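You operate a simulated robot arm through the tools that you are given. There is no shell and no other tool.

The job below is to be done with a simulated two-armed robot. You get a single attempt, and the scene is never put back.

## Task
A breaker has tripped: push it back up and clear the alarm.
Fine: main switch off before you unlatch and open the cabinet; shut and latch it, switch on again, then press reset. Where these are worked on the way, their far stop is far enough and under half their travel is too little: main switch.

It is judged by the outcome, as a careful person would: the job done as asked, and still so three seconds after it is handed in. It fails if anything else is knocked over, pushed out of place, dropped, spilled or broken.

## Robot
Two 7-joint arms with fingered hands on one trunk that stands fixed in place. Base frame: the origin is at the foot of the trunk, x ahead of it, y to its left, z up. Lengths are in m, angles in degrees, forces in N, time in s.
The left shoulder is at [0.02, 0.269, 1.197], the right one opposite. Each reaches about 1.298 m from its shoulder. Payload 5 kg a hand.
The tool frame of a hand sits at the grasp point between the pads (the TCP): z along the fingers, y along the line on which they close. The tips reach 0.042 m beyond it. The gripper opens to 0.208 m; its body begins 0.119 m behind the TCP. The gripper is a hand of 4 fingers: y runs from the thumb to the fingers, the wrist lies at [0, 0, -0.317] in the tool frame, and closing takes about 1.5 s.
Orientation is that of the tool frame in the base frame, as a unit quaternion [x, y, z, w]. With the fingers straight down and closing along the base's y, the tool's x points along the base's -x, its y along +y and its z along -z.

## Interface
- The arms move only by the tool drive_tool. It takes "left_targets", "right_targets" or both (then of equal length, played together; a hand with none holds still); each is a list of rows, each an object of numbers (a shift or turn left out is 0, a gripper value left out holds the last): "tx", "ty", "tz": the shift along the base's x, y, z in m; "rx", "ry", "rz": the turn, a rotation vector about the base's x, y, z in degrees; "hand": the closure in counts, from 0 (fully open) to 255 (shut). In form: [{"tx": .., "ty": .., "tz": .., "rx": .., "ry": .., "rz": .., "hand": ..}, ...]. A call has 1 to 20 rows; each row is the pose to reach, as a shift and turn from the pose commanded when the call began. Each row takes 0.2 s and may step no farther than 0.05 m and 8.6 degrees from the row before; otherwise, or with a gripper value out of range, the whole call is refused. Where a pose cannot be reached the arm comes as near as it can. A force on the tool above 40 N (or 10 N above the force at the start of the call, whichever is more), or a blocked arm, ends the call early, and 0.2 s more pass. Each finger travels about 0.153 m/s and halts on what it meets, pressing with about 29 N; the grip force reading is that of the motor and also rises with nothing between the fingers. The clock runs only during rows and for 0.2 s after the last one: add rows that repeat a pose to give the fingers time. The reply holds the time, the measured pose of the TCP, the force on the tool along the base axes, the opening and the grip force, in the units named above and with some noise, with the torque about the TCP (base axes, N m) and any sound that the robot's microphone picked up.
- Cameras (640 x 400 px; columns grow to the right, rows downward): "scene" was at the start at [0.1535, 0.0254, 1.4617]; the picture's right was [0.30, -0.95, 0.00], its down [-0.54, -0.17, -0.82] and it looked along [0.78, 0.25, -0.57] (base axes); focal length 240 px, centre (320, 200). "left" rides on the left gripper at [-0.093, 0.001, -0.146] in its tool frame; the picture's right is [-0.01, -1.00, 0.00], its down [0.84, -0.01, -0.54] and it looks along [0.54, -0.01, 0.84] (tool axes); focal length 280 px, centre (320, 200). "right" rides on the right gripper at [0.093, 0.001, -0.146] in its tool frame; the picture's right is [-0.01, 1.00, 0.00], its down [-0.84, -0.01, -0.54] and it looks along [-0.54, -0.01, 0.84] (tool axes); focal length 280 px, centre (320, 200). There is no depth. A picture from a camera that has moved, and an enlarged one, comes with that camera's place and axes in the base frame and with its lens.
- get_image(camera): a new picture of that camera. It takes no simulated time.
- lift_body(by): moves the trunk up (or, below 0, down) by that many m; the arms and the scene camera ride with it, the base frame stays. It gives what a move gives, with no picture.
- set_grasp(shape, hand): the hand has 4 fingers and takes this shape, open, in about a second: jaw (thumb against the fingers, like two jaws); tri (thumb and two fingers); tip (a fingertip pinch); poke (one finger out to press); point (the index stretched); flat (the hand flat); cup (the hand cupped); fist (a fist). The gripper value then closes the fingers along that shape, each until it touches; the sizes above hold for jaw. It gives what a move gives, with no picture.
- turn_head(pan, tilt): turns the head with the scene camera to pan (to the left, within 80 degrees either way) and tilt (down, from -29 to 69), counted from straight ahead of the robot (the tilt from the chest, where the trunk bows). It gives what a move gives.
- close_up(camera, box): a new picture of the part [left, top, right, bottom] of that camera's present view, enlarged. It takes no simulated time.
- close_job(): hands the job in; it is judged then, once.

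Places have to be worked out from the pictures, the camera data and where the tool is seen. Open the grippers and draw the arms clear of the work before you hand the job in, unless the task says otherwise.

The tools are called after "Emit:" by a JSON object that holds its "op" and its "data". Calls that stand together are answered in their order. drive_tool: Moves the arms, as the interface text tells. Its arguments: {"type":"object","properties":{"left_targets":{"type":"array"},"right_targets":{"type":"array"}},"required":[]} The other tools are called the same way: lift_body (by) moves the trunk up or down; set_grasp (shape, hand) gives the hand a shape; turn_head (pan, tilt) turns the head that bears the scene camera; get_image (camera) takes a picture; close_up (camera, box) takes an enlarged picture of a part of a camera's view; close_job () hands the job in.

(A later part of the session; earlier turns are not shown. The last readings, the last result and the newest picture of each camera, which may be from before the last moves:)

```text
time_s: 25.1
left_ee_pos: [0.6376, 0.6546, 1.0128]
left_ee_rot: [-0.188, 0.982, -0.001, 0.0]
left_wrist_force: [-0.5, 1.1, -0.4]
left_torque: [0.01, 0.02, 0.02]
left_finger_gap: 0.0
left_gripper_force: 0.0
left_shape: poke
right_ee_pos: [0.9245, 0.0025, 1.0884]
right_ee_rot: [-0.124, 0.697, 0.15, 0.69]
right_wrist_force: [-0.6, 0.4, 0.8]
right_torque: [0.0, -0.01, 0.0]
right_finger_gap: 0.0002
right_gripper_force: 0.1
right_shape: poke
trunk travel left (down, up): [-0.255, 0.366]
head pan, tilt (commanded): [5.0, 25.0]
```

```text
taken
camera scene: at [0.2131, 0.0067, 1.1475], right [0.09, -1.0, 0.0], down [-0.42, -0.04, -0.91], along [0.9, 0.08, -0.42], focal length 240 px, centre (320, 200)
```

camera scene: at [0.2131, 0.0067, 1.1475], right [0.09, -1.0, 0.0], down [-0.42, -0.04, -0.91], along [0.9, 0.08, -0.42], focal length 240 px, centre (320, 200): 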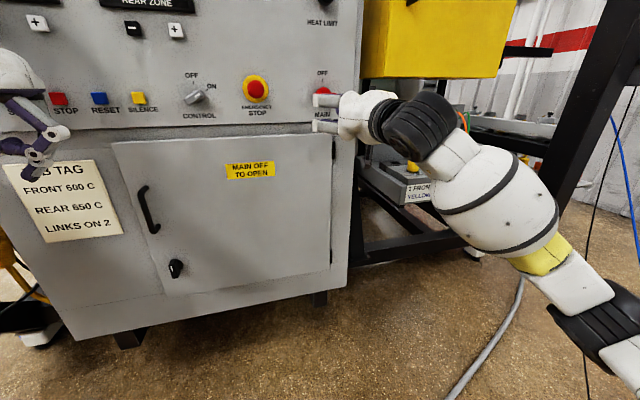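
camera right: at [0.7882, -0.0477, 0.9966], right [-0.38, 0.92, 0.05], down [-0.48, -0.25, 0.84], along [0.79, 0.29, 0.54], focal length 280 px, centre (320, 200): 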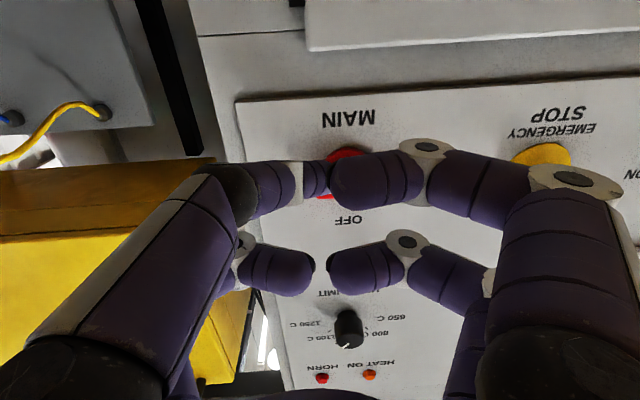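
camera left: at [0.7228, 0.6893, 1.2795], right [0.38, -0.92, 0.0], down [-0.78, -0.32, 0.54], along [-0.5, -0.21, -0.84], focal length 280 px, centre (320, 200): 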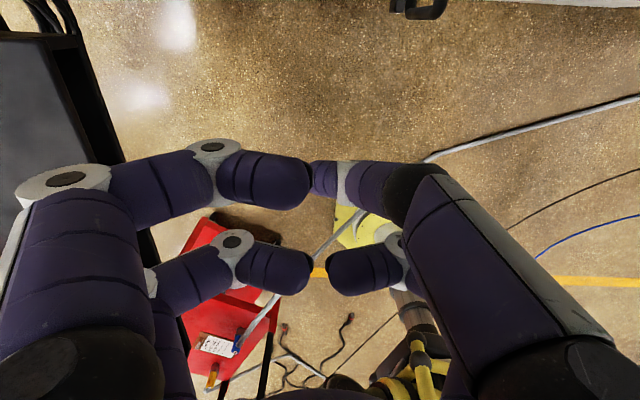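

Reached: TCP (0.9245, 0.0025, 1.0884), hand level. I zoom on the knob and fingers from the scene camera to check the fingertip relative to the bar.

Emit:
{"op": "close_up", "data": {"camera": "scene", "box": [280, 60, 380, 140]}}

Emit:
{"op": "close_up", "data": {"camera": "right", "box": [240, 90, 440, 230]}}

```text
5.00 times, centred on (330, 100) of scene
camera zoom: at [0.2131, 0.0067, 1.1475], right [0.09, -1.0, 0.0], down [-0.42, -0.04, -0.91], along [0.9, 0.08, -0.42], focal length 1202 px, centre (270, 700)
```

zoom: 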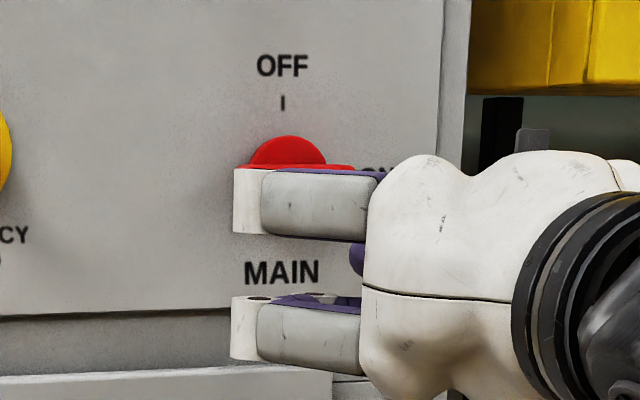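

```text
2.86 times, centred on (340, 160) of right
camera zoom: at [0.7882, -0.0477, 0.9966], right [-0.38, 0.92, 0.05], down [-0.48, -0.25, 0.84], along [0.79, 0.29, 0.54], focal length 801 px, centre (263, 314)
```

zoom: 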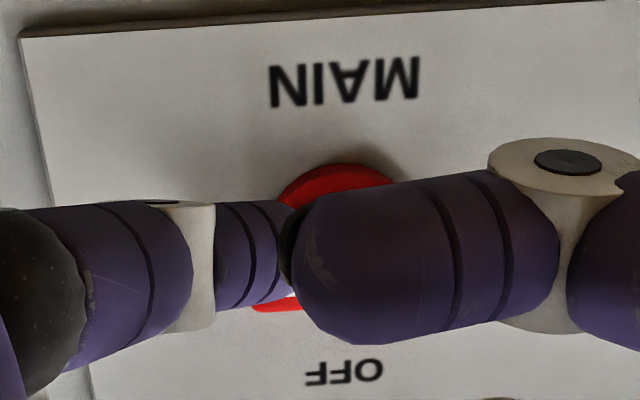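

The fingertip appears ~2.3 cm right of and 3.5 cm below the knob axis, clear of the bar. I move straight in by 0.049 m so that the tip is beside (below) the bar, watching for contact.

Emit:
{"op": "drive_tool", "data": {"right_targets": [{"tx": 0.015, "ty": 0.006, "tz": 0}, {"tx": 0.03, "ty": 0.012, "tz": 0}, {"tx": 0.0456, "ty": 0.018, "tz": 0}]}}

Emit:
{"op": "close_up", "data": {"camera": "scene", "box": [280, 60, 380, 140]}}

Emit:
{"op": "close_up", "data": {"camera": "right", "box": [240, 90, 440, 230]}}

```text
time_s: 25.9
left_ee_pos: [0.6371, 0.6554, 1.0118]
left_ee_rot: [-0.187, 0.982, 0.0, 0.0]
left_wrist_force: [0.8, 0.6, 0.7]
left_torque: [-0.01, -0.04, -0.01]
left_finger_gap: 0.0001
left_gripper_force: 0.2
left_shape: poke
right_ee_pos: [0.9703, 0.021, 1.0884]
right_ee_rot: [-0.124, 0.697, 0.15, 0.69]
right_wrist_force: [0.0, -0.8, 0.1]
right_torque: [0.0, 0.04, -0.01]
right_finger_gap: 0.0001
right_gripper_force: 0.1
right_shape: poke
trunk travel left (down, up): [-0.255, 0.366]
head pan, tilt (commanded): [5.0, 25.0]
```

```text
5.00 times, centred on (330, 100) of scene
camera zoom: at [0.2129, 0.0066, 1.1475], right [0.09, -1.0, 0.0], down [-0.42, -0.04, -0.91], along [0.9, 0.08, -0.42], focal length 1202 px, centre (270, 700)
```

zoom: 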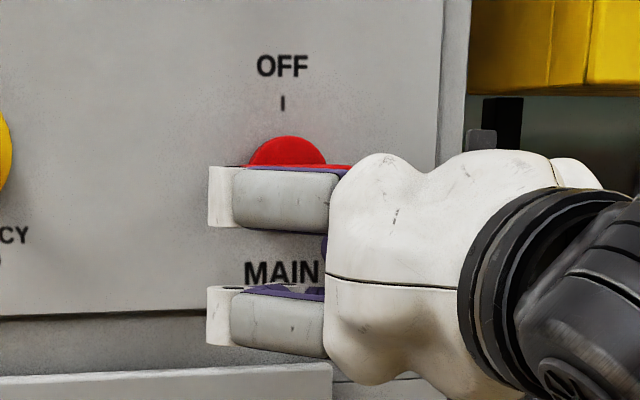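

```text
2.86 times, centred on (340, 160) of right
camera zoom: at [0.8333, -0.0294, 0.9968], right [-0.38, 0.92, 0.05], down [-0.48, -0.25, 0.84], along [0.79, 0.29, 0.54], focal length 801 px, centre (263, 314)
```

zoom: 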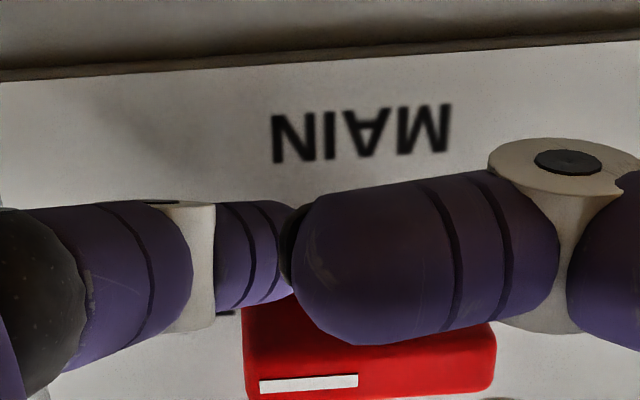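

No contact; the tip is below the bar near its ON end. I sweep the first half of the arc upward.

Emit:
{"op": "drive_tool", "data": {"right_targets": [{"tx": 0.0022, "ty": -0.0055, "tz": 0.0127}, {"tx": 0.004, "ty": -0.01, "tz": 0.0207}, {"tx": 0.005, "ty": -0.0124, "tz": 0.0297}, {"tx": 0.005, "ty": -0.0126, "tz": 0.0391}]}}

Emit:
{"op": "close_up", "data": {"camera": "scene", "box": [280, 60, 380, 140]}}

Emit:
{"op": "close_up", "data": {"camera": "right", "box": [240, 90, 440, 230]}}

```text
time_s: 26.9
left_ee_pos: [0.6375, 0.6546, 1.0123]
left_ee_rot: [-0.188, 0.982, 0.001, 0.001]
left_wrist_force: [-0.7, 0.3, 0.2]
left_torque: [0.02, -0.03, 0.02]
left_finger_gap: 0.0001
left_gripper_force: 0.1
left_shape: poke
right_ee_pos: [0.9761, 0.0077, 1.128]
right_ee_rot: [-0.124, 0.697, 0.151, 0.69]
right_wrist_force: [-0.5, 0.4, -0.5]
right_torque: [-0.02, -0.01, 0.01]
right_finger_gap: 0.0
right_gripper_force: 0.0
right_shape: poke
trunk travel left (down, up): [-0.255, 0.366]
head pan, tilt (commanded): [5.0, 25.0]
```

```text
5.00 times, centred on (330, 100) of scene
camera zoom: at [0.2129, 0.0067, 1.1476], right [0.09, -1.0, 0.0], down [-0.42, -0.04, -0.91], along [0.9, 0.08, -0.42], focal length 1202 px, centre (270, 700)
```

zoom: 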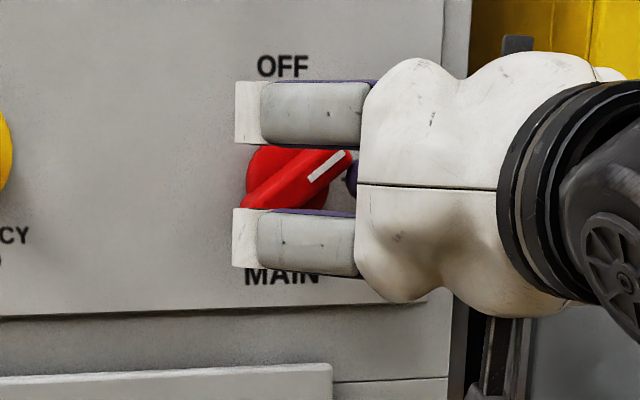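

```text
2.86 times, centred on (340, 160) of right
camera zoom: at [0.8388, -0.043, 1.0357], right [-0.38, 0.92, 0.05], down [-0.48, -0.25, 0.84], along [0.79, 0.29, 0.54], focal length 801 px, centre (263, 314)
```

zoom: 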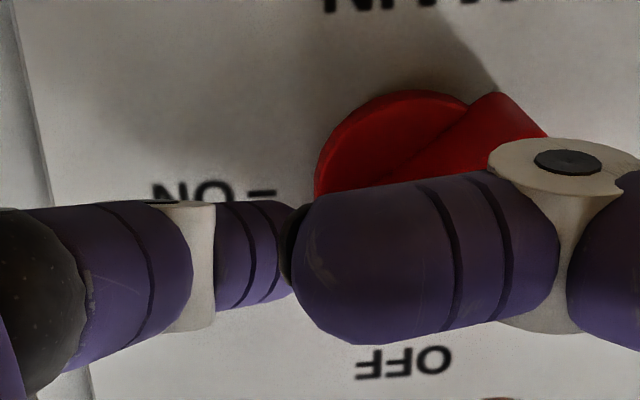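

The knob has turned ~40°. I continue the arc toward the OFF stop.

Emit:
{"op": "drive_tool", "data": {"right_targets": [{"tx": -0.0008, "ty": 0.0021, "tz": 0.009}, {"tx": -0.0025, "ty": 0.0063, "tz": 0.0172}, {"tx": -0.0049, "ty": 0.0124, "tz": 0.0239}, {"tx": -0.0064, "ty": 0.0162, "tz": 0.0267}]}}

Emit:
{"op": "close_up", "data": {"camera": "scene", "box": [280, 60, 380, 140]}}

Emit:
{"op": "close_up", "data": {"camera": "right", "box": [240, 90, 440, 230]}}

```text
time_s: 27.9
left_ee_pos: [0.6372, 0.6549, 1.0125]
left_ee_rot: [-0.187, 0.982, 0.0, 0.0]
left_wrist_force: [0.0, -0.2, 0.1]
left_torque: [0.0, 0.03, 0.04]
left_finger_gap: 0.0
left_gripper_force: 0.0
left_shape: poke
right_ee_pos: [0.9687, 0.0237, 1.1546]
right_ee_rot: [-0.124, 0.697, 0.151, 0.69]
right_wrist_force: [0.1, 0.0, 0.1]
right_torque: [0.01, 0.01, -0.01]
right_finger_gap: 0.0
right_gripper_force: 0.1
right_shape: poke
trunk travel left (down, up): [-0.255, 0.366]
head pan, tilt (commanded): [5.0, 25.0]
```

```text
5.00 times, centred on (330, 100) of scene
camera zoom: at [0.213, 0.0067, 1.1476], right [0.09, -1.0, 0.0], down [-0.42, -0.04, -0.91], along [0.9, 0.08, -0.42], focal length 1202 px, centre (270, 700)
```

zoom: 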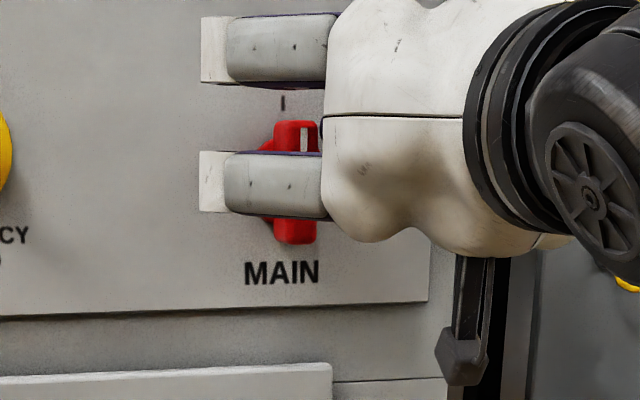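

```text
2.86 times, centred on (340, 160) of right
camera zoom: at [0.8323, -0.0272, 1.0629], right [-0.38, 0.92, 0.05], down [-0.48, -0.25, 0.84], along [0.79, 0.29, 0.54], focal length 801 px, centre (263, 314)
```

zoom: 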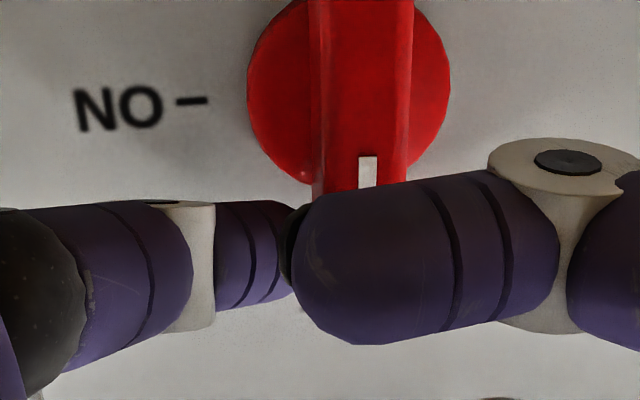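

The bar is vertical, pointing to OFF, with no force on the finger. I pull straight back from the panel and re-check the knob.

Emit:
{"op": "drive_tool", "data": {"right_targets": [{"tx": -0.028, "ty": -0.0145}, {"tx": -0.065, "ty": -0.029}, {"tx": -0.105, "ty": -0.045}, {"tx": -0.14, "ty": -0.06}]}}

Emit:
{"op": "get_image", "data": {"camera": "right"}}

Emit:
{"op": "get_image", "data": {"camera": "scene"}}

```text
time_s: 28.9
left_ee_pos: [0.6378, 0.6554, 1.0125]
left_ee_rot: [-0.187, 0.982, 0.0, 0.0]
left_wrist_force: [0.4, 0.0, 0.0]
left_torque: [0.03, 0.0, -0.01]
left_finger_gap: 0.0
left_gripper_force: 0.1
left_shape: poke
right_ee_pos: [0.8292, -0.0366, 1.1533]
right_ee_rot: [-0.123, 0.697, 0.152, 0.69]
right_wrist_force: [0.4, 0.6, -0.2]
right_torque: [-0.03, -0.01, 0.0]
right_finger_gap: 0.0001
right_gripper_force: 0.0
right_shape: poke
trunk travel left (down, up): [-0.255, 0.366]
head pan, tilt (commanded): [5.0, 25.0]
```

```text
taken
camera right: at [0.6927, -0.0862, 1.0622], right [-0.38, 0.92, 0.05], down [-0.48, -0.25, 0.84], along [0.79, 0.29, 0.54], focal length 280 px, centre (320, 200)
```

right: 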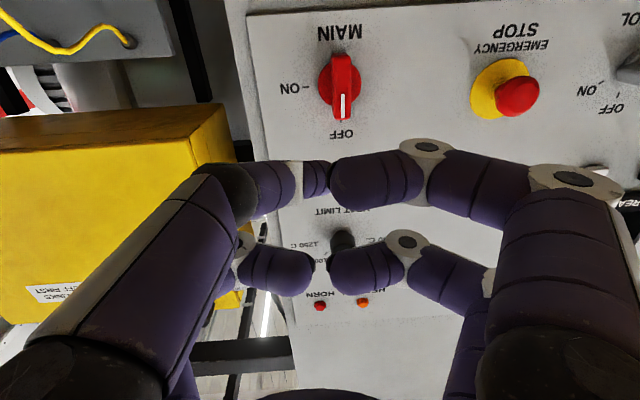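

```text
taken
camera scene: at [0.2131, 0.0066, 1.1476], right [0.09, -1.0, 0.0], down [-0.42, -0.04, -0.91], along [0.9, 0.08, -0.42], focal length 240 px, centre (320, 200)
```

scene: 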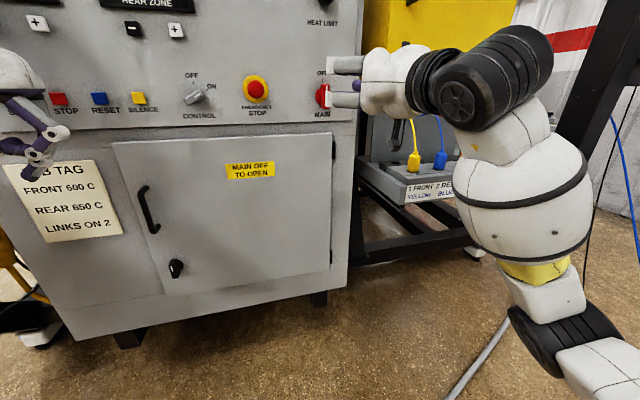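

MAIN now points at OFF. Next I look at the latch and handle with the head camera.

Emit:
{"op": "turn_head", "data": {"pan": 25, "tilt": 30}}

Emit:
{"op": "get_image", "data": {"camera": "scene"}}

Emit:
{"op": "close_up", "data": {"camera": "scene", "box": [240, 180, 340, 280]}}

```text
time_s: 29.8
left_ee_pos: [0.6355, 0.6556, 1.0123]
left_ee_rot: [-0.188, 0.982, 0.0, 0.0]
left_wrist_force: [0.8, 0.4, 0.2]
left_torque: [-0.03, 0.01, 0.0]
left_finger_gap: 0.0
left_gripper_force: 0.1
left_shape: poke
right_ee_pos: [0.8295, -0.0353, 1.1542]
right_ee_rot: [-0.124, 0.697, 0.15, 0.69]
right_wrist_force: [0.2, -0.1, 0.0]
right_torque: [-0.04, 0.03, 0.02]
right_finger_gap: 0.0
right_gripper_force: 0.0
right_shape: poke
trunk travel left (down, up): [-0.255, 0.366]
head pan, tilt (commanded): [25.0, 30.0]
```

```text
taken
camera scene: at [0.2032, 0.0368, 1.1396], right [0.42, -0.91, 0.0], down [-0.45, -0.21, -0.87], along [0.79, 0.37, -0.5], focal length 240 px, centre (320, 200)
```

scene: 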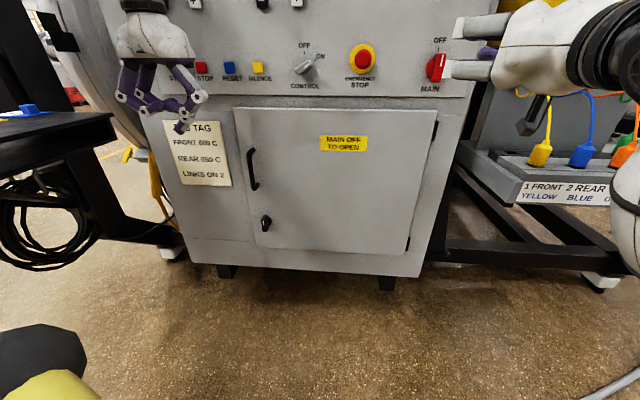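

```text
4.00 times, centred on (290, 230) of scene
camera zoom: at [0.2032, 0.0368, 1.1396], right [0.42, -0.91, 0.0], down [-0.45, -0.21, -0.87], along [0.79, 0.37, -0.5], focal length 961 px, centre (440, 80)
```

zoom: 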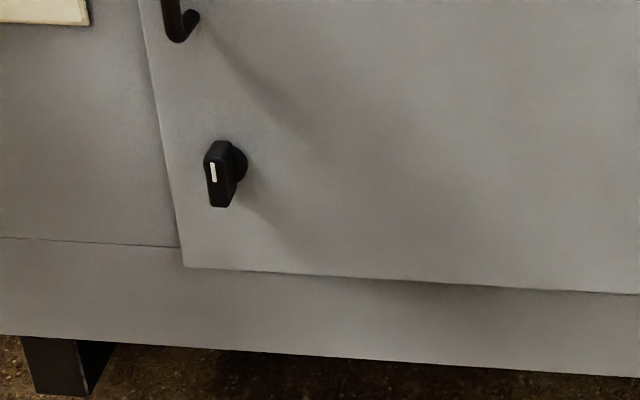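

The latch is a black bar knob, vertical. Before moving the left arm I check its elbow clearance to the bench on the left.

Emit:
{"op": "turn_head", "data": {"pan": 65, "tilt": 20}}

Emit:
{"op": "get_image", "data": {"camera": "scene"}}

Emit:
{"op": "get_image", "data": {"camera": "left"}}

```text
time_s: 30.8
left_ee_pos: [0.6359, 0.6551, 1.0123]
left_ee_rot: [-0.187, 0.982, 0.0, -0.001]
left_wrist_force: [0.7, 0.2, 0.1]
left_torque: [-0.01, -0.05, -0.03]
left_finger_gap: 0.0
left_gripper_force: 0.1
left_shape: poke
right_ee_pos: [0.83, -0.0363, 1.1538]
right_ee_rot: [-0.122, 0.697, 0.149, 0.69]
right_wrist_force: [0.0, -1.1, 0.0]
right_torque: [0.01, 0.05, 0.01]
right_finger_gap: 0.0001
right_gripper_force: 0.1
right_shape: poke
trunk travel left (down, up): [-0.255, 0.366]
head pan, tilt (commanded): [65.0, 20.0]
```

```text
taken
camera scene: at [0.1606, 0.083, 1.1556], right [0.91, -0.42, 0.0], down [-0.14, -0.31, -0.94], along [0.4, 0.85, -0.34], focal length 240 px, centre (320, 200)
```

scene: 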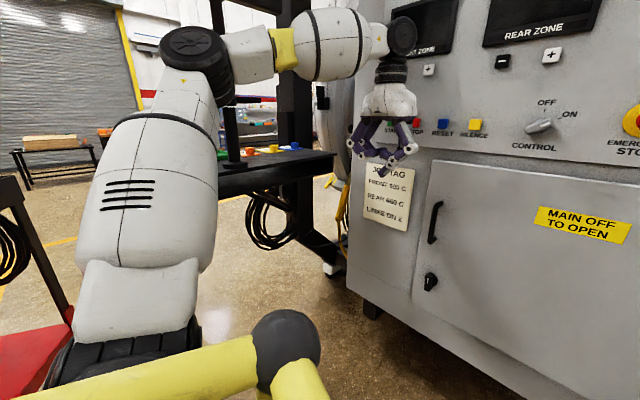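

```text
taken
camera left: at [0.7233, 0.6896, 1.1585], right [0.38, -0.92, 0.0], down [-0.78, -0.32, 0.54], along [-0.5, -0.21, -0.84], focal length 280 px, centre (320, 200)
```

left: 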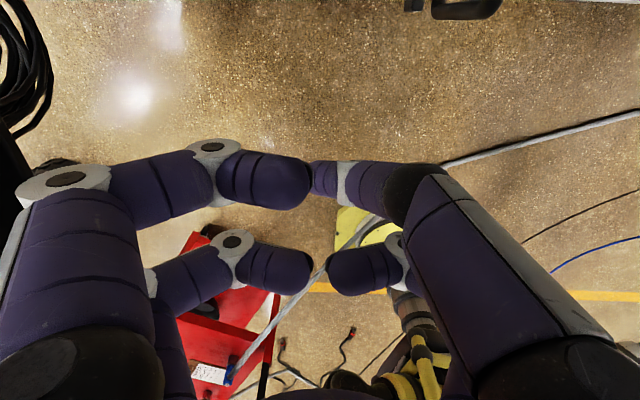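

The left elbow is up, above bench height. Now I check the right arm, since the door will swing toward it.

Emit:
{"op": "turn_head", "data": {"pan": -35, "tilt": 25}}

Emit:
{"op": "get_image", "data": {"camera": "scene"}}

```text
time_s: 32.6
left_ee_pos: [0.6363, 0.6548, 1.012]
left_ee_rot: [-0.187, 0.982, 0.0, 0.0]
left_wrist_force: [0.0, -0.7, 0.3]
left_torque: [0.02, -0.03, -0.02]
left_finger_gap: 0.0001
left_gripper_force: 0.0
left_shape: poke
right_ee_pos: [0.8303, -0.0348, 1.1536]
right_ee_rot: [-0.124, 0.697, 0.15, 0.69]
right_wrist_force: [0.0, 0.7, -0.5]
right_torque: [-0.02, 0.02, 0.02]
right_finger_gap: 0.0
right_gripper_force: 0.1
right_shape: poke
trunk travel left (down, up): [-0.255, 0.366]
head pan, tilt (commanded): [-35.0, 25.0]
```

```text
taken
camera scene: at [0.1967, -0.0542, 1.1476], right [-0.57, -0.82, 0.0], down [-0.35, 0.24, -0.91], along [0.74, -0.52, -0.42], focal length 240 px, centre (320, 200)
```

scene: 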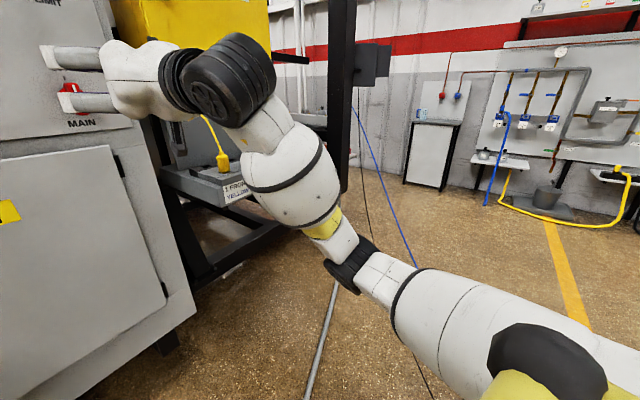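

The right elbow (≈(0.48,−0.35,0.82)) is clear of a door opened up to ~65°. Now I bring the left hand in front of the latch area, pitching it 60° upward while staying well clear of the panel and bench.

Emit:
{"op": "drive_tool", "data": {"left_targets": [{"tx": -0.009, "ty": -0.023, "tz": -0.0266, "rx": 2.756, "ry": -6.975}, {"tx": -0.0175, "ty": -0.046, "tz": -0.053, "rx": 5.51, "ry": -13.95}, {"tx": -0.026, "ty": -0.069, "tz": -0.08, "rx": 8.27, "ry": -20.93}, {"tx": -0.035, "ty": -0.092, "tz": -0.1065, "rx": 11.02, "ry": -27.9}, {"tx": -0.044, "ty": -0.115, "tz": -0.133, "rx": 13.78, "ry": -34.88}, {"tx": -0.0525, "ty": -0.138, "tz": -0.16, "rx": 16.54, "ry": -41.85}, {"tx": -0.061, "ty": -0.161, "tz": -0.186, "rx": 19.29, "ry": -48.83}, {"tx": -0.07, "ty": -0.184, "tz": -0.2125, "rx": 22.05, "ry": -55.8}, {"tx": -0.07, "ty": -0.184, "tz": -0.2125, "rx": 22.05, "ry": -55.8}]}}

Emit:
{"op": "turn_head", "data": {"pan": 35, "tilt": 30}}

Emit:
{"op": "get_image", "data": {"camera": "left"}}

Emit:
{"op": "get_image", "data": {"camera": "scene"}}

```text
time_s: 34.6
left_ee_pos: [0.6612, 0.4732, 0.8362]
left_ee_rot: [-0.162, 0.851, 0.094, 0.491]
left_wrist_force: [-0.1, 0.0, 0.2]
left_torque: [0.02, 0.1, 0.07]
left_finger_gap: 0.0
left_gripper_force: 0.1
left_shape: poke
left hand out of reach, approached as far as the arm can: row 7, 8, 9
right_ee_pos: [0.8291, -0.0345, 1.1547]
right_ee_rot: [-0.124, 0.697, 0.15, 0.691]
right_wrist_force: [-0.3, -1.1, -0.4]
right_torque: [-0.01, 0.08, 0.12]
right_finger_gap: 0.0002
right_gripper_force: 0.1
right_shape: poke
trunk travel left (down, up): [-0.255, 0.366]
head pan, tilt (commanded): [-35.0, 25.0]
```

```text
time_s: 36.0
left_ee_pos: [0.6614, 0.4744, 0.8356]
left_ee_rot: [-0.162, 0.851, 0.093, 0.491]
left_wrist_force: [-0.7, 0.7, 0.9]
left_torque: [0.03, -0.01, 0.01]
left_finger_gap: 0.0
left_gripper_force: 0.0
left_shape: poke
right_ee_pos: [0.8283, -0.0352, 1.1542]
right_ee_rot: [-0.125, 0.697, 0.151, 0.69]
right_wrist_force: [0.0, -0.8, 0.4]
right_torque: [0.0, 0.03, 0.01]
right_finger_gap: 0.0
right_gripper_force: 0.0
right_shape: poke
trunk travel left (down, up): [-0.255, 0.366]
head pan, tilt (commanded): [35.0, 30.0]
```

```text
taken
camera left: at [0.5866, 0.4454, 0.9897], right [0.38, -0.93, 0.01], down [-0.82, -0.34, -0.46], along [0.43, 0.16, -0.89], focal length 280 px, centre (320, 200)
```

left: 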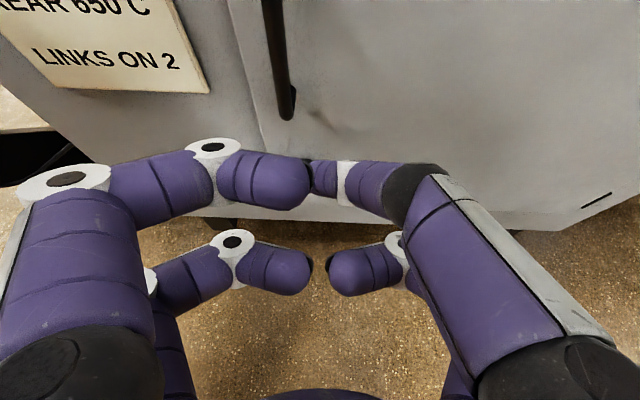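

```text
taken
camera scene: at [0.1953, 0.0504, 1.1396], right [0.57, -0.82, 0.0], down [-0.41, -0.29, -0.87], along [0.71, 0.5, -0.5], focal length 240 px, centre (320, 200)
```

scene: 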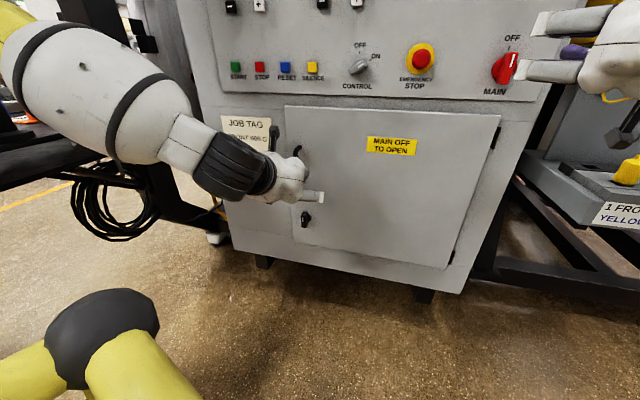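

Left hand is at (0.661, 0.474, 0.836), pitched 60°, in front of the handle. I move it down and a bit forward so that its camera looks down on the latch.

Emit:
{"op": "drive_tool", "data": {"left_targets": [{"tx": 0.0, "ty": 0.01, "tz": -0.039}, {"tx": 0.01, "ty": 0.03, "tz": -0.078}, {"tx": 0.02, "ty": 0.05, "tz": -0.117}, {"tx": 0.0376, "ty": 0.0708, "tz": -0.156}, {"tx": 0.0376, "ty": 0.0708, "tz": -0.156}]}}

Emit:
{"op": "get_image", "data": {"camera": "left"}}

Emit:
{"op": "get_image", "data": {"camera": "scene"}}

```text
time_s: 37.4
left_ee_pos: [0.6966, 0.5016, 0.7593]
left_ee_rot: [-0.105, 0.83, 0.143, 0.529]
left_wrist_force: [0.4, 0.5, -0.7]
left_torque: [-0.02, -0.06, -0.19]
left_finger_gap: 0.0
left_gripper_force: 0.1
left_shape: poke
left hand out of reach, approached as far as the arm can: row 1, 2
right_ee_pos: [0.8084, -0.0657, 1.1659]
right_ee_rot: [-0.117, 0.685, 0.172, 0.698]
right_wrist_force: [5.1, -1.5, -2.1]
right_torque: [0.07, -0.25, 0.4]
right_finger_gap: 0.0
right_gripper_force: 0.1
right_shape: poke
trunk travel left (down, up): [-0.255, 0.366]
head pan, tilt (commanded): [35.0, 30.0]
stopped in row 5 (left hand): the arm was blocked; the commanded pose is now the measured one
```

```text
taken
camera left: at [0.6108, 0.4533, 0.903], right [0.33, -0.94, -0.11], down [-0.81, -0.22, -0.55], along [0.49, 0.27, -0.83], focal length 280 px, centre (320, 200)
```

left: 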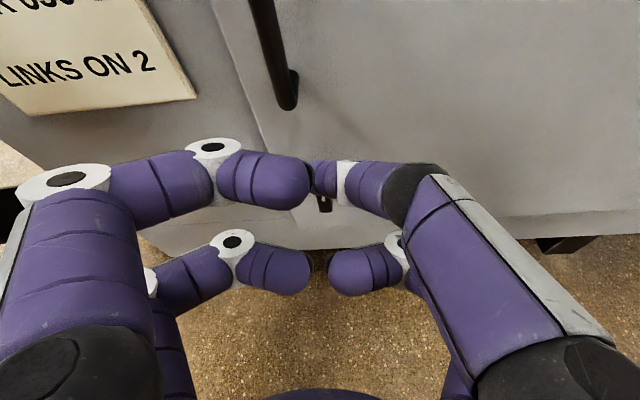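

```text
taken
camera scene: at [0.1732, 0.0071, 1.143], right [0.59, -0.81, -0.02], down [-0.39, -0.26, -0.89], along [0.71, 0.53, -0.46], focal length 240 px, centre (320, 200)
```

scene: 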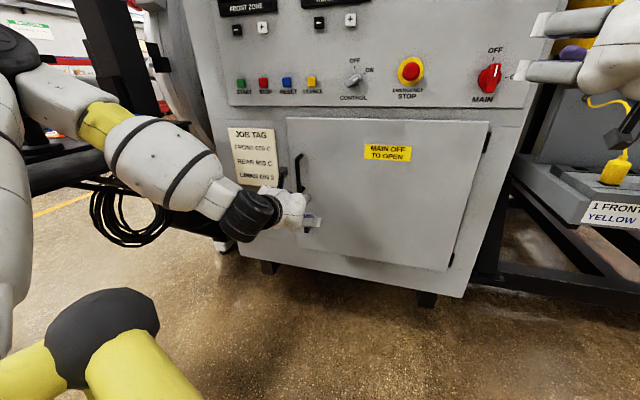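

The left arm was blocked (forearm likely against the bench edge, the trunk got nudged). I immediately back the left hand up and out.

Emit:
{"op": "drive_tool", "data": {"left_targets": [{"tx": -0.01, "ty": -0.01, "tz": 0.03}, {"tx": -0.025, "ty": -0.025, "tz": 0.07}]}}

Emit:
{"op": "get_image", "data": {"camera": "scene"}}

```text
time_s: 38.2
left_ee_pos: [0.6781, 0.4609, 0.8005]
left_ee_rot: [-0.097, 0.84, 0.139, 0.516]
left_wrist_force: [0.7, 0.6, 0.2]
left_torque: [0.0, 0.03, -0.05]
left_finger_gap: 0.0
left_gripper_force: 0.1
left_shape: poke
right_ee_pos: [0.8163, -0.0824, 1.1507]
right_ee_rot: [-0.111, 0.69, 0.166, 0.696]
right_wrist_force: [2.1, -0.8, -0.3]
right_torque: [0.02, -0.04, 0.19]
right_finger_gap: 0.0002
right_gripper_force: 0.0
right_shape: poke
trunk travel left (down, up): [-0.255, 0.366]
head pan, tilt (commanded): [35.0, 30.0]
stopped in row 2 (left hand): the arm was blocked; the commanded pose is now the measured one
```

```text
taken
camera scene: at [0.1828, 0.0028, 1.1353], right [0.57, -0.82, -0.03], down [-0.4, -0.25, -0.88], along [0.72, 0.52, -0.47], focal length 240 px, centre (320, 200)
```

scene: 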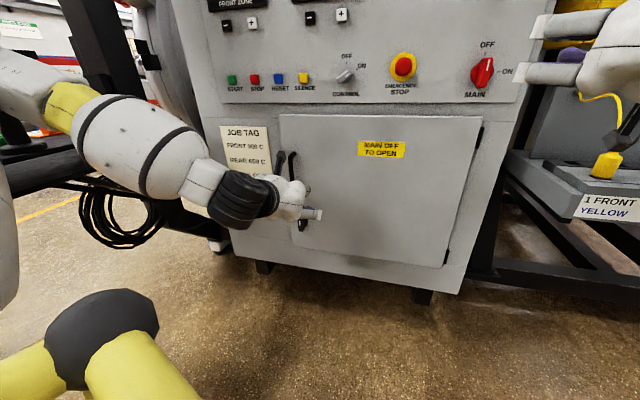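

Still blocked. I look left to find what the arm is touching.

Emit:
{"op": "turn_head", "data": {"pan": 75, "tilt": 15}}

Emit:
{"op": "get_image", "data": {"camera": "scene"}}

```text
time_s: 39.3
left_ee_pos: [0.6789, 0.4609, 0.8017]
left_ee_rot: [-0.096, 0.839, 0.139, 0.517]
left_wrist_force: [-0.9, 0.3, 0.0]
left_torque: [-0.02, 0.02, -0.02]
left_finger_gap: 0.0
left_gripper_force: 0.0
left_shape: poke
right_ee_pos: [0.8159, -0.0828, 1.1525]
right_ee_rot: [-0.11, 0.689, 0.168, 0.696]
right_wrist_force: [0.7, 0.4, -0.4]
right_torque: [0.04, 0.02, 0.02]
right_finger_gap: 0.0003
right_gripper_force: 0.0
right_shape: poke
trunk travel left (down, up): [-0.255, 0.366]
head pan, tilt (commanded): [75.0, 15.0]
```

```text
taken
camera scene: at [0.1325, 0.0396, 1.1615], right [0.97, -0.26, 0.0], down [-0.05, -0.2, -0.98], along [0.25, 0.94, -0.21], focal length 240 px, centre (320, 200)
```

scene: 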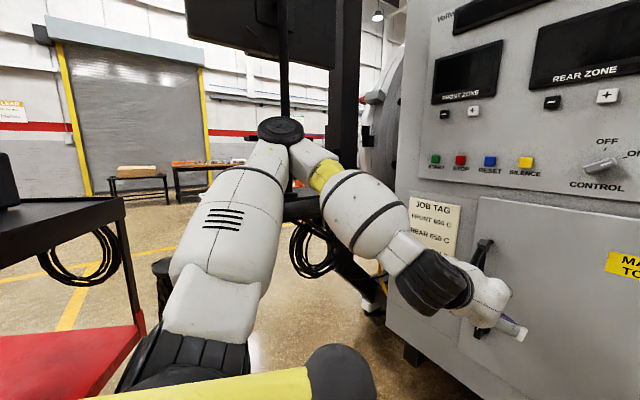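

The contact point is not obvious. I look higher around the left elbow to see whether it touches the stand or screen on the bench.

Emit:
{"op": "turn_head", "data": {"pan": 75, "tilt": -10}}

Emit:
{"op": "get_image", "data": {"camera": "scene"}}

Emit:
{"op": "turn_head", "data": {"pan": 75, "tilt": 50}}

Emit:
{"op": "get_image", "data": {"camera": "scene"}}

```text
time_s: 40.2
left_ee_pos: [0.6797, 0.4601, 0.8028]
left_ee_rot: [-0.096, 0.839, 0.138, 0.517]
left_wrist_force: [-0.7, 0.4, 0.6]
left_torque: [0.02, 0.02, 0.0]
left_finger_gap: 0.0
left_gripper_force: 0.0
left_shape: poke
right_ee_pos: [0.8152, -0.082, 1.1532]
right_ee_rot: [-0.109, 0.689, 0.167, 0.697]
right_wrist_force: [-0.5, -0.4, -0.5]
right_torque: [0.01, 0.01, -0.03]
right_finger_gap: 0.0001
right_gripper_force: 0.0
right_shape: poke
trunk travel left (down, up): [-0.255, 0.366]
head pan, tilt (commanded): [75.0, -10.0]
```

```text
taken
camera scene: at [0.1295, 0.0295, 1.2011], right [0.97, -0.26, 0.0], down [0.06, 0.21, -0.98], along [0.25, 0.94, 0.22], focal length 240 px, centre (320, 200)
```

scene: 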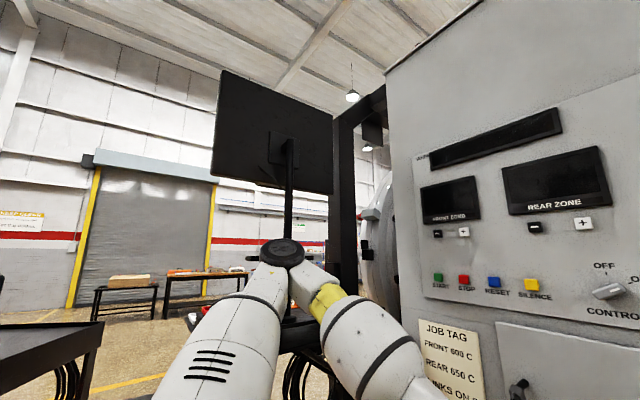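

```text
time_s: 41.5
left_ee_pos: [0.6797, 0.4612, 0.8041]
left_ee_rot: [-0.095, 0.839, 0.14, 0.517]
left_wrist_force: [0.4, -0.3, -0.1]
left_torque: [-0.05, -0.03, -0.02]
left_finger_gap: 0.0002
left_gripper_force: 0.0
left_shape: poke
right_ee_pos: [0.8153, -0.0827, 1.1564]
right_ee_rot: [-0.109, 0.689, 0.167, 0.697]
right_wrist_force: [-0.3, -0.5, -0.4]
right_torque: [0.0, -0.01, -0.03]
right_finger_gap: 0.0001
right_gripper_force: 0.2
right_shape: poke
trunk travel left (down, up): [-0.255, 0.366]
head pan, tilt (commanded): [75.0, 50.0]
```

```text
taken
camera scene: at [0.1289, 0.0273, 1.1089], right [0.97, -0.26, 0.0], down [-0.19, -0.71, -0.68], along [0.18, 0.66, -0.73], focal length 240 px, centre (320, 200)
```

scene: 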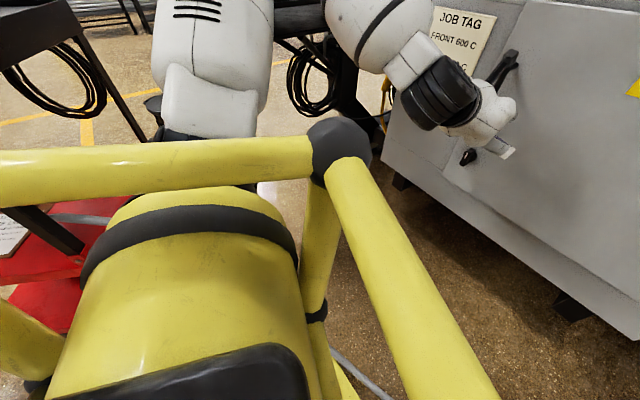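

The yellow bars are the robot's own frame; nothing clearly touches. I send zero-shift rows to both arms to see whether the posture relaxes.

Emit:
{"op": "drive_tool", "data": {"left_targets": [{"tx": 0, "ty": 0, "tz": 0}, {"tx": 0, "ty": 0, "tz": 0}], "right_targets": [{"tx": 0, "ty": 0, "tz": 0}, {"tx": 0, "ty": 0, "tz": 0}]}}

Emit:
{"op": "turn_head", "data": {"pan": 25, "tilt": 30}}

Emit:
{"op": "get_image", "data": {"camera": "scene"}}

```text
time_s: 42.3
left_ee_pos: [0.6798, 0.4617, 0.8034]
left_ee_rot: [-0.093, 0.839, 0.141, 0.517]
left_wrist_force: [0.8, 1.2, 0.0]
left_torque: [-0.04, 0.0, -0.07]
left_finger_gap: 0.0
left_gripper_force: 0.0
left_shape: poke
right_ee_pos: [0.816, -0.0778, 1.1544]
right_ee_rot: [-0.111, 0.69, 0.166, 0.696]
right_wrist_force: [1.4, -0.7, -0.4]
right_torque: [0.02, -0.13, 0.14]
right_finger_gap: 0.0001
right_gripper_force: 0.0
right_shape: poke
trunk travel left (down, up): [-0.255, 0.366]
head pan, tilt (commanded): [75.0, 50.0]
stopped in row 2 (left hand): the arm was blocked; the commanded pose is now the measured one
```

```text
time_s: 43.4
left_ee_pos: [0.6793, 0.46, 0.8065]
left_ee_rot: [-0.092, 0.839, 0.14, 0.518]
left_wrist_force: [-0.1, 0.2, 0.5]
left_torque: [0.01, 0.0, -0.01]
left_finger_gap: 0.0
left_gripper_force: 0.0
left_shape: poke
right_ee_pos: [0.8142, -0.0788, 1.1575]
right_ee_rot: [-0.11, 0.689, 0.165, 0.697]
right_wrist_force: [-0.4, -0.5, -0.4]
right_torque: [0.0, -0.01, 0.03]
right_finger_gap: 0.0001
right_gripper_force: 0.1
right_shape: poke
trunk travel left (down, up): [-0.255, 0.366]
head pan, tilt (commanded): [25.0, 30.0]
```

```text
taken
camera scene: at [0.1897, -0.0078, 1.1382], right [0.42, -0.91, -0.03], down [-0.44, -0.17, -0.88], along [0.79, 0.39, -0.47], focal length 240 px, centre (320, 200)
```

scene: 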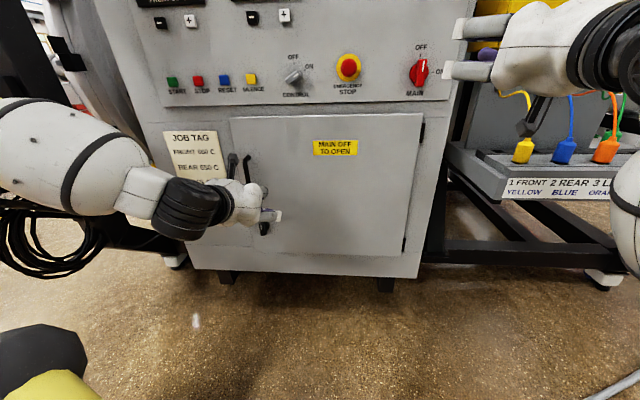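

Triangulating shows the monitor's post on the bench stands at about (0.20, 0.70), right against the left elbow (0.20, 0.64, 1.2). I move the left hand to the right in small steps to draw the elbow off the post.

Emit:
{"op": "drive_tool", "data": {"left_targets": [{"tx": 0.015, "ty": -0.038, "tz": 0.01}]}}

Emit:
{"op": "drive_tool", "data": {"left_targets": [{"tx": 0.015, "ty": -0.038, "tz": 0.0}]}}

Emit:
{"op": "get_image", "data": {"camera": "scene"}}

```text
time_s: 43.8
left_ee_pos: [0.6993, 0.4488, 0.8075]
left_ee_rot: [-0.103, 0.841, 0.128, 0.515]
left_wrist_force: [2.0, 0.9, -2.2]
left_torque: [0.04, -0.03, 0.11]
left_finger_gap: 0.0002
left_gripper_force: 0.1
left_shape: poke
right_ee_pos: [0.8267, -0.0422, 1.1653]
right_ee_rot: [-0.12, 0.694, 0.154, 0.693]
right_wrist_force: [7.1, -3.3, -2.4]
right_torque: [0.08, -0.25, 0.73]
right_finger_gap: 0.0
right_gripper_force: 0.0
right_shape: poke
trunk travel left (down, up): [-0.255, 0.366]
head pan, tilt (commanded): [25.0, 30.0]
```

```text
time_s: 44.2
left_ee_pos: [0.717, 0.4085, 0.7936]
left_ee_rot: [-0.103, 0.845, 0.118, 0.512]
left_wrist_force: [-1.8, -3.9, 2.6]
left_torque: [0.07, 0.21, 0.28]
left_finger_gap: 0.0
left_gripper_force: 0.1
left_shape: poke
right_ee_pos: [0.8269, -0.0426, 1.1597]
right_ee_rot: [-0.121, 0.695, 0.149, 0.693]
right_wrist_force: [-5.2, -4.5, 3.2]
right_torque: [-0.2, 0.46, 0.38]
right_finger_gap: 0.0
right_gripper_force: 0.1
right_shape: poke
trunk travel left (down, up): [-0.255, 0.366]
head pan, tilt (commanded): [25.0, 30.0]
```

```text
taken
camera scene: at [0.2013, 0.0343, 1.1405], right [0.42, -0.91, 0.0], down [-0.45, -0.21, -0.87], along [0.79, 0.36, -0.5], focal length 240 px, centre (320, 200)
```

scene: 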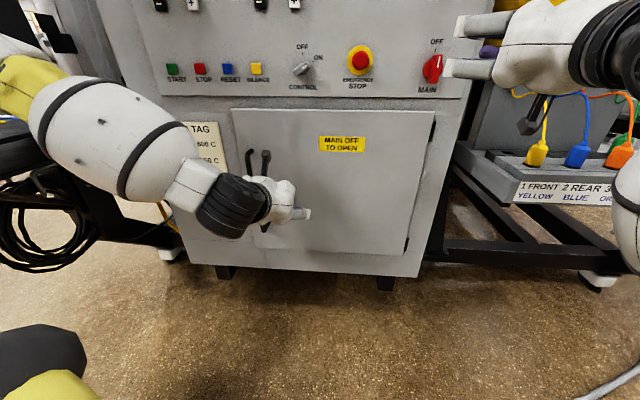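

The trunk is upright again and the arm is free. I now yaw the left hand to point leftward (keeping the wrist, and so the elbow, further right) while moving toward the latch.

Emit:
{"op": "drive_tool", "data": {"left_targets": [{"tx": -0.002, "ty": 0.02, "tz": -0.02, "rz": 6.25}, {"tx": -0.004, "ty": 0.042, "tz": -0.045, "rz": 12.5}, {"tx": -0.007, "ty": 0.064, "tz": -0.07, "rz": 18.75}, {"tx": -0.0093, "ty": 0.0862, "tz": -0.094, "rz": 25.0}]}}

Emit:
{"op": "get_image", "data": {"camera": "left"}}

Emit:
{"op": "get_image", "data": {"camera": "scene"}}

```text
time_s: 45.2
left_ee_pos: [0.7091, 0.5025, 0.6944]
left_ee_rot: [-0.287, 0.802, 0.228, 0.472]
left_wrist_force: [0.0, 0.4, -1.5]
left_torque: [-0.01, -0.04, 0.0]
left_finger_gap: 0.0003
left_gripper_force: 0.2
left_shape: poke
right_ee_pos: [0.8289, -0.0347, 1.155]
right_ee_rot: [-0.125, 0.697, 0.151, 0.69]
right_wrist_force: [0.0, 0.7, -0.2]
right_torque: [0.02, -0.02, -0.05]
right_finger_gap: 0.0002
right_gripper_force: 0.1
right_shape: poke
trunk travel left (down, up): [-0.255, 0.366]
head pan, tilt (commanded): [25.0, 30.0]
```

```text
taken
camera left: at [0.6521, 0.4316, 0.8445], right [0.68, -0.73, -0.08], down [-0.66, -0.56, -0.51], along [0.32, 0.4, -0.86], focal length 280 px, centre (320, 200)
```

left: 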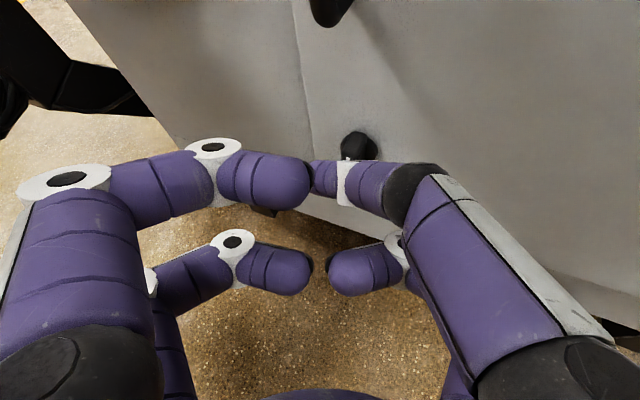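

```text
taken
camera scene: at [0.2033, 0.037, 1.1393], right [0.42, -0.91, 0.0], down [-0.45, -0.21, -0.87], along [0.78, 0.37, -0.5], focal length 240 px, centre (320, 200)
```

scene: 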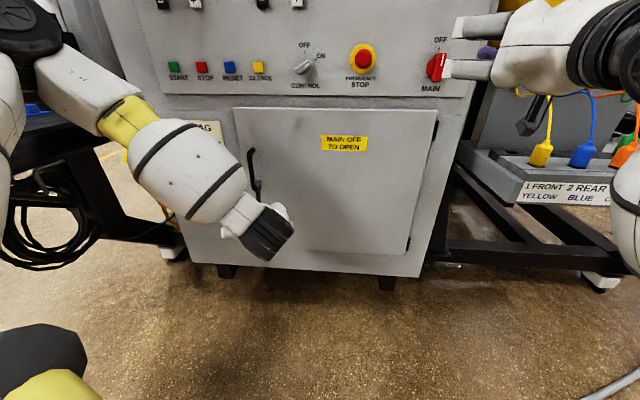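

Pose reached and the trunk is steady. The left camera sees the top of the latch at about (355,145); I zoom in.

Emit:
{"op": "close_up", "data": {"camera": "left", "box": [260, 90, 460, 220]}}

Emit:
{"op": "close_up", "data": {"camera": "scene", "box": [210, 140, 330, 270]}}

```text
3.08 times, centred on (360, 155) of left
camera zoom: at [0.6521, 0.4316, 0.8445], right [0.68, -0.73, -0.08], down [-0.66, -0.56, -0.51], along [0.32, 0.4, -0.86], focal length 863 px, centre (197, 338)
```

zoom: 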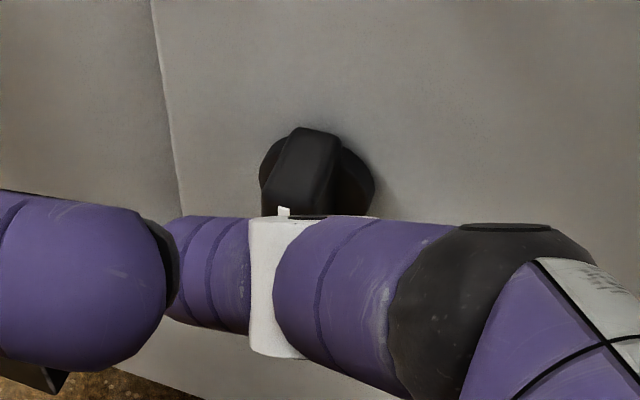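

```text
3.08 times, centred on (270, 205) of scene
camera zoom: at [0.2033, 0.037, 1.1393], right [0.42, -0.91, 0.0], down [-0.45, -0.21, -0.87], along [0.78, 0.37, -0.5], focal length 740 px, centre (474, 185)
```

zoom: 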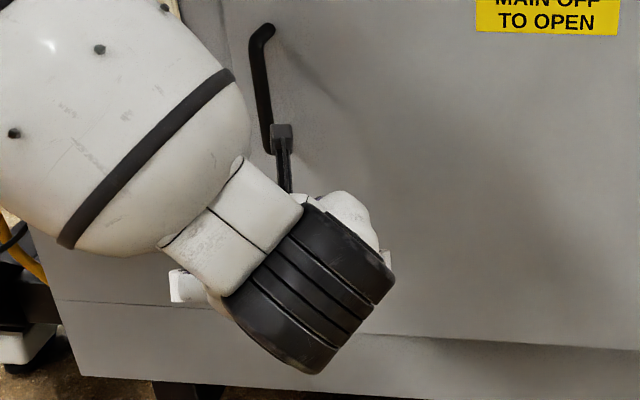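

I estimate the latch bar centre at D≈0.93 (front), a≈0.216, z≈0.607 with its top at z≈0.635, door face D≈0.957. I place the fingertip to the right of its upper half, then move in beside it.

Emit:
{"op": "drive_tool", "data": {"left_targets": [{"tx": 0.0085, "ty": -0.0214, "tz": -0.0245}, {"tx": 0.0169, "ty": -0.0428, "tz": -0.049}, {"tx": 0.0355, "ty": -0.0354, "tz": -0.049}, {"tx": 0.0541, "ty": -0.0281, "tz": -0.049}]}}

Emit:
{"op": "close_up", "data": {"camera": "left", "box": [220, 70, 480, 240]}}

Emit:
{"op": "get_image", "data": {"camera": "scene"}}

```text
time_s: 46.2
left_ee_pos: [0.7636, 0.4723, 0.647]
left_ee_rot: [-0.286, 0.802, 0.227, 0.472]
left_wrist_force: [-0.5, -0.3, -0.2]
left_torque: [-0.02, -0.02, 0.01]
left_finger_gap: 0.0001
left_gripper_force: 0.1
left_shape: poke
right_ee_pos: [0.8284, -0.0345, 1.1549]
right_ee_rot: [-0.125, 0.696, 0.151, 0.69]
right_wrist_force: [-0.7, 0.4, -0.2]
right_torque: [-0.01, 0.01, -0.02]
right_finger_gap: 0.0002
right_gripper_force: 0.1
right_shape: poke
trunk travel left (down, up): [-0.255, 0.366]
head pan, tilt (commanded): [25.0, 30.0]
```

```text
2.35 times, centred on (350, 155) of left
camera zoom: at [0.7068, 0.4023, 0.7964], right [0.68, -0.73, -0.08], down [-0.66, -0.56, -0.51], along [0.32, 0.4, -0.86], focal length 660 px, centre (249, 306)
```

zoom: 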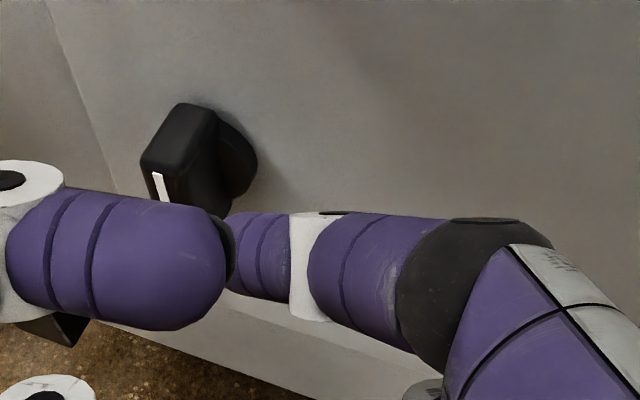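

```text
taken
camera scene: at [0.203, 0.0367, 1.1396], right [0.42, -0.91, 0.0], down [-0.45, -0.21, -0.87], along [0.79, 0.37, -0.5], focal length 240 px, centre (320, 200)
```

scene: 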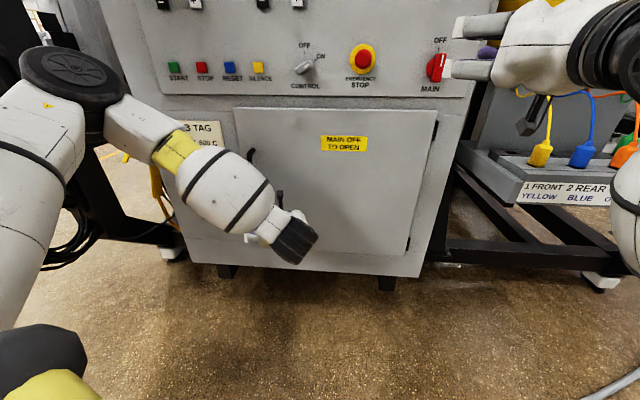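

Two left-camera views now fix the latch mark at D=0.939, a=0.219, so the knob centre is at z≈0.588, top ≈0.62, door face ≈0.97. I lower the tip 2.4 cm and go in 3.8 cm on the right side of the bar.

Emit:
{"op": "drive_tool", "data": {"left_targets": [{"tx": 0, "ty": 0, "tz": -0.024}, {"tx": 0.0176, "ty": 0.007, "tz": -0.024}, {"tx": 0.0353, "ty": 0.014, "tz": -0.024}]}}

Emit:
{"op": "close_up", "data": {"camera": "left", "box": [220, 70, 480, 240]}}

```text
time_s: 47.0
left_ee_pos: [0.7984, 0.4855, 0.624]
left_ee_rot: [-0.286, 0.802, 0.228, 0.473]
left_wrist_force: [-1.4, 0.4, -0.1]
left_torque: [-0.02, 0.03, -0.02]
left_finger_gap: 0.0001
left_gripper_force: 0.0
left_shape: poke
right_ee_pos: [0.8279, -0.0351, 1.1543]
right_ee_rot: [-0.124, 0.696, 0.15, 0.691]
right_wrist_force: [0.1, -1.3, 0.4]
right_torque: [-0.02, 0.02, 0.0]
right_finger_gap: 0.0
right_gripper_force: 0.0
right_shape: poke
trunk travel left (down, up): [-0.255, 0.366]
head pan, tilt (commanded): [25.0, 30.0]
```

```text
2.35 times, centred on (350, 155) of left
camera zoom: at [0.7424, 0.4164, 0.7731], right [0.68, -0.73, -0.08], down [-0.66, -0.56, -0.51], along [0.32, 0.4, -0.86], focal length 660 px, centre (249, 306)
```

zoom: 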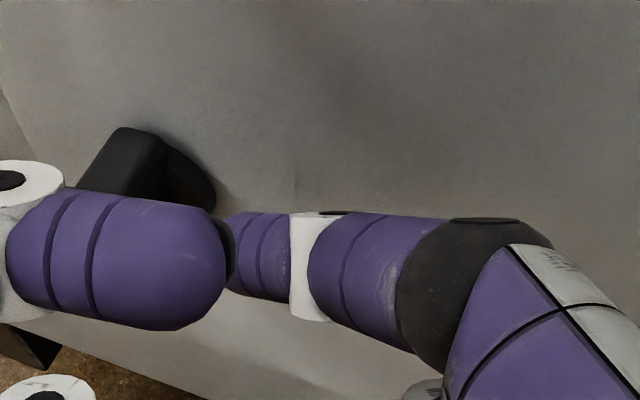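

The tip is 4 cm right of the latch axis and beside the bar. I push its upper end to the left by a small amount to test the turning direction.

Emit:
{"op": "drive_tool", "data": {"left_targets": [{"tx": -0.007, "ty": 0.0177, "tz": 0.002}, {"tx": -0.0085, "ty": 0.0214, "tz": 0.0056}, {"tx": -0.0102, "ty": 0.0259, "tz": 0.0085}]}}

Emit:
{"op": "close_up", "data": {"camera": "left", "box": [220, 70, 480, 240]}}

```text
time_s: 47.8
left_ee_pos: [0.7881, 0.513, 0.6339]
left_ee_rot: [-0.287, 0.802, 0.229, 0.472]
left_wrist_force: [1.3, -0.6, 0.7]
left_torque: [0.0, -0.01, 0.01]
left_finger_gap: 0.0
left_gripper_force: 0.1
left_shape: poke
right_ee_pos: [0.8277, -0.0345, 1.155]
right_ee_rot: [-0.125, 0.696, 0.151, 0.691]
right_wrist_force: [0.5, 0.1, -0.9]
right_torque: [0.03, -0.04, 0.01]
right_finger_gap: 0.0
right_gripper_force: 0.0
right_shape: poke
trunk travel left (down, up): [-0.255, 0.366]
head pan, tilt (commanded): [25.0, 30.0]
```

```text
2.35 times, centred on (350, 155) of left
camera zoom: at [0.7323, 0.4427, 0.7815], right [0.68, -0.73, -0.08], down [-0.66, -0.56, -0.51], along [0.32, 0.4, -0.86], focal length 660 px, centre (249, 306)
```

zoom: 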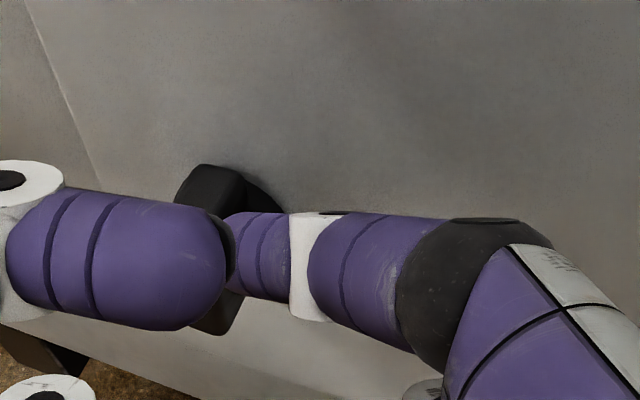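

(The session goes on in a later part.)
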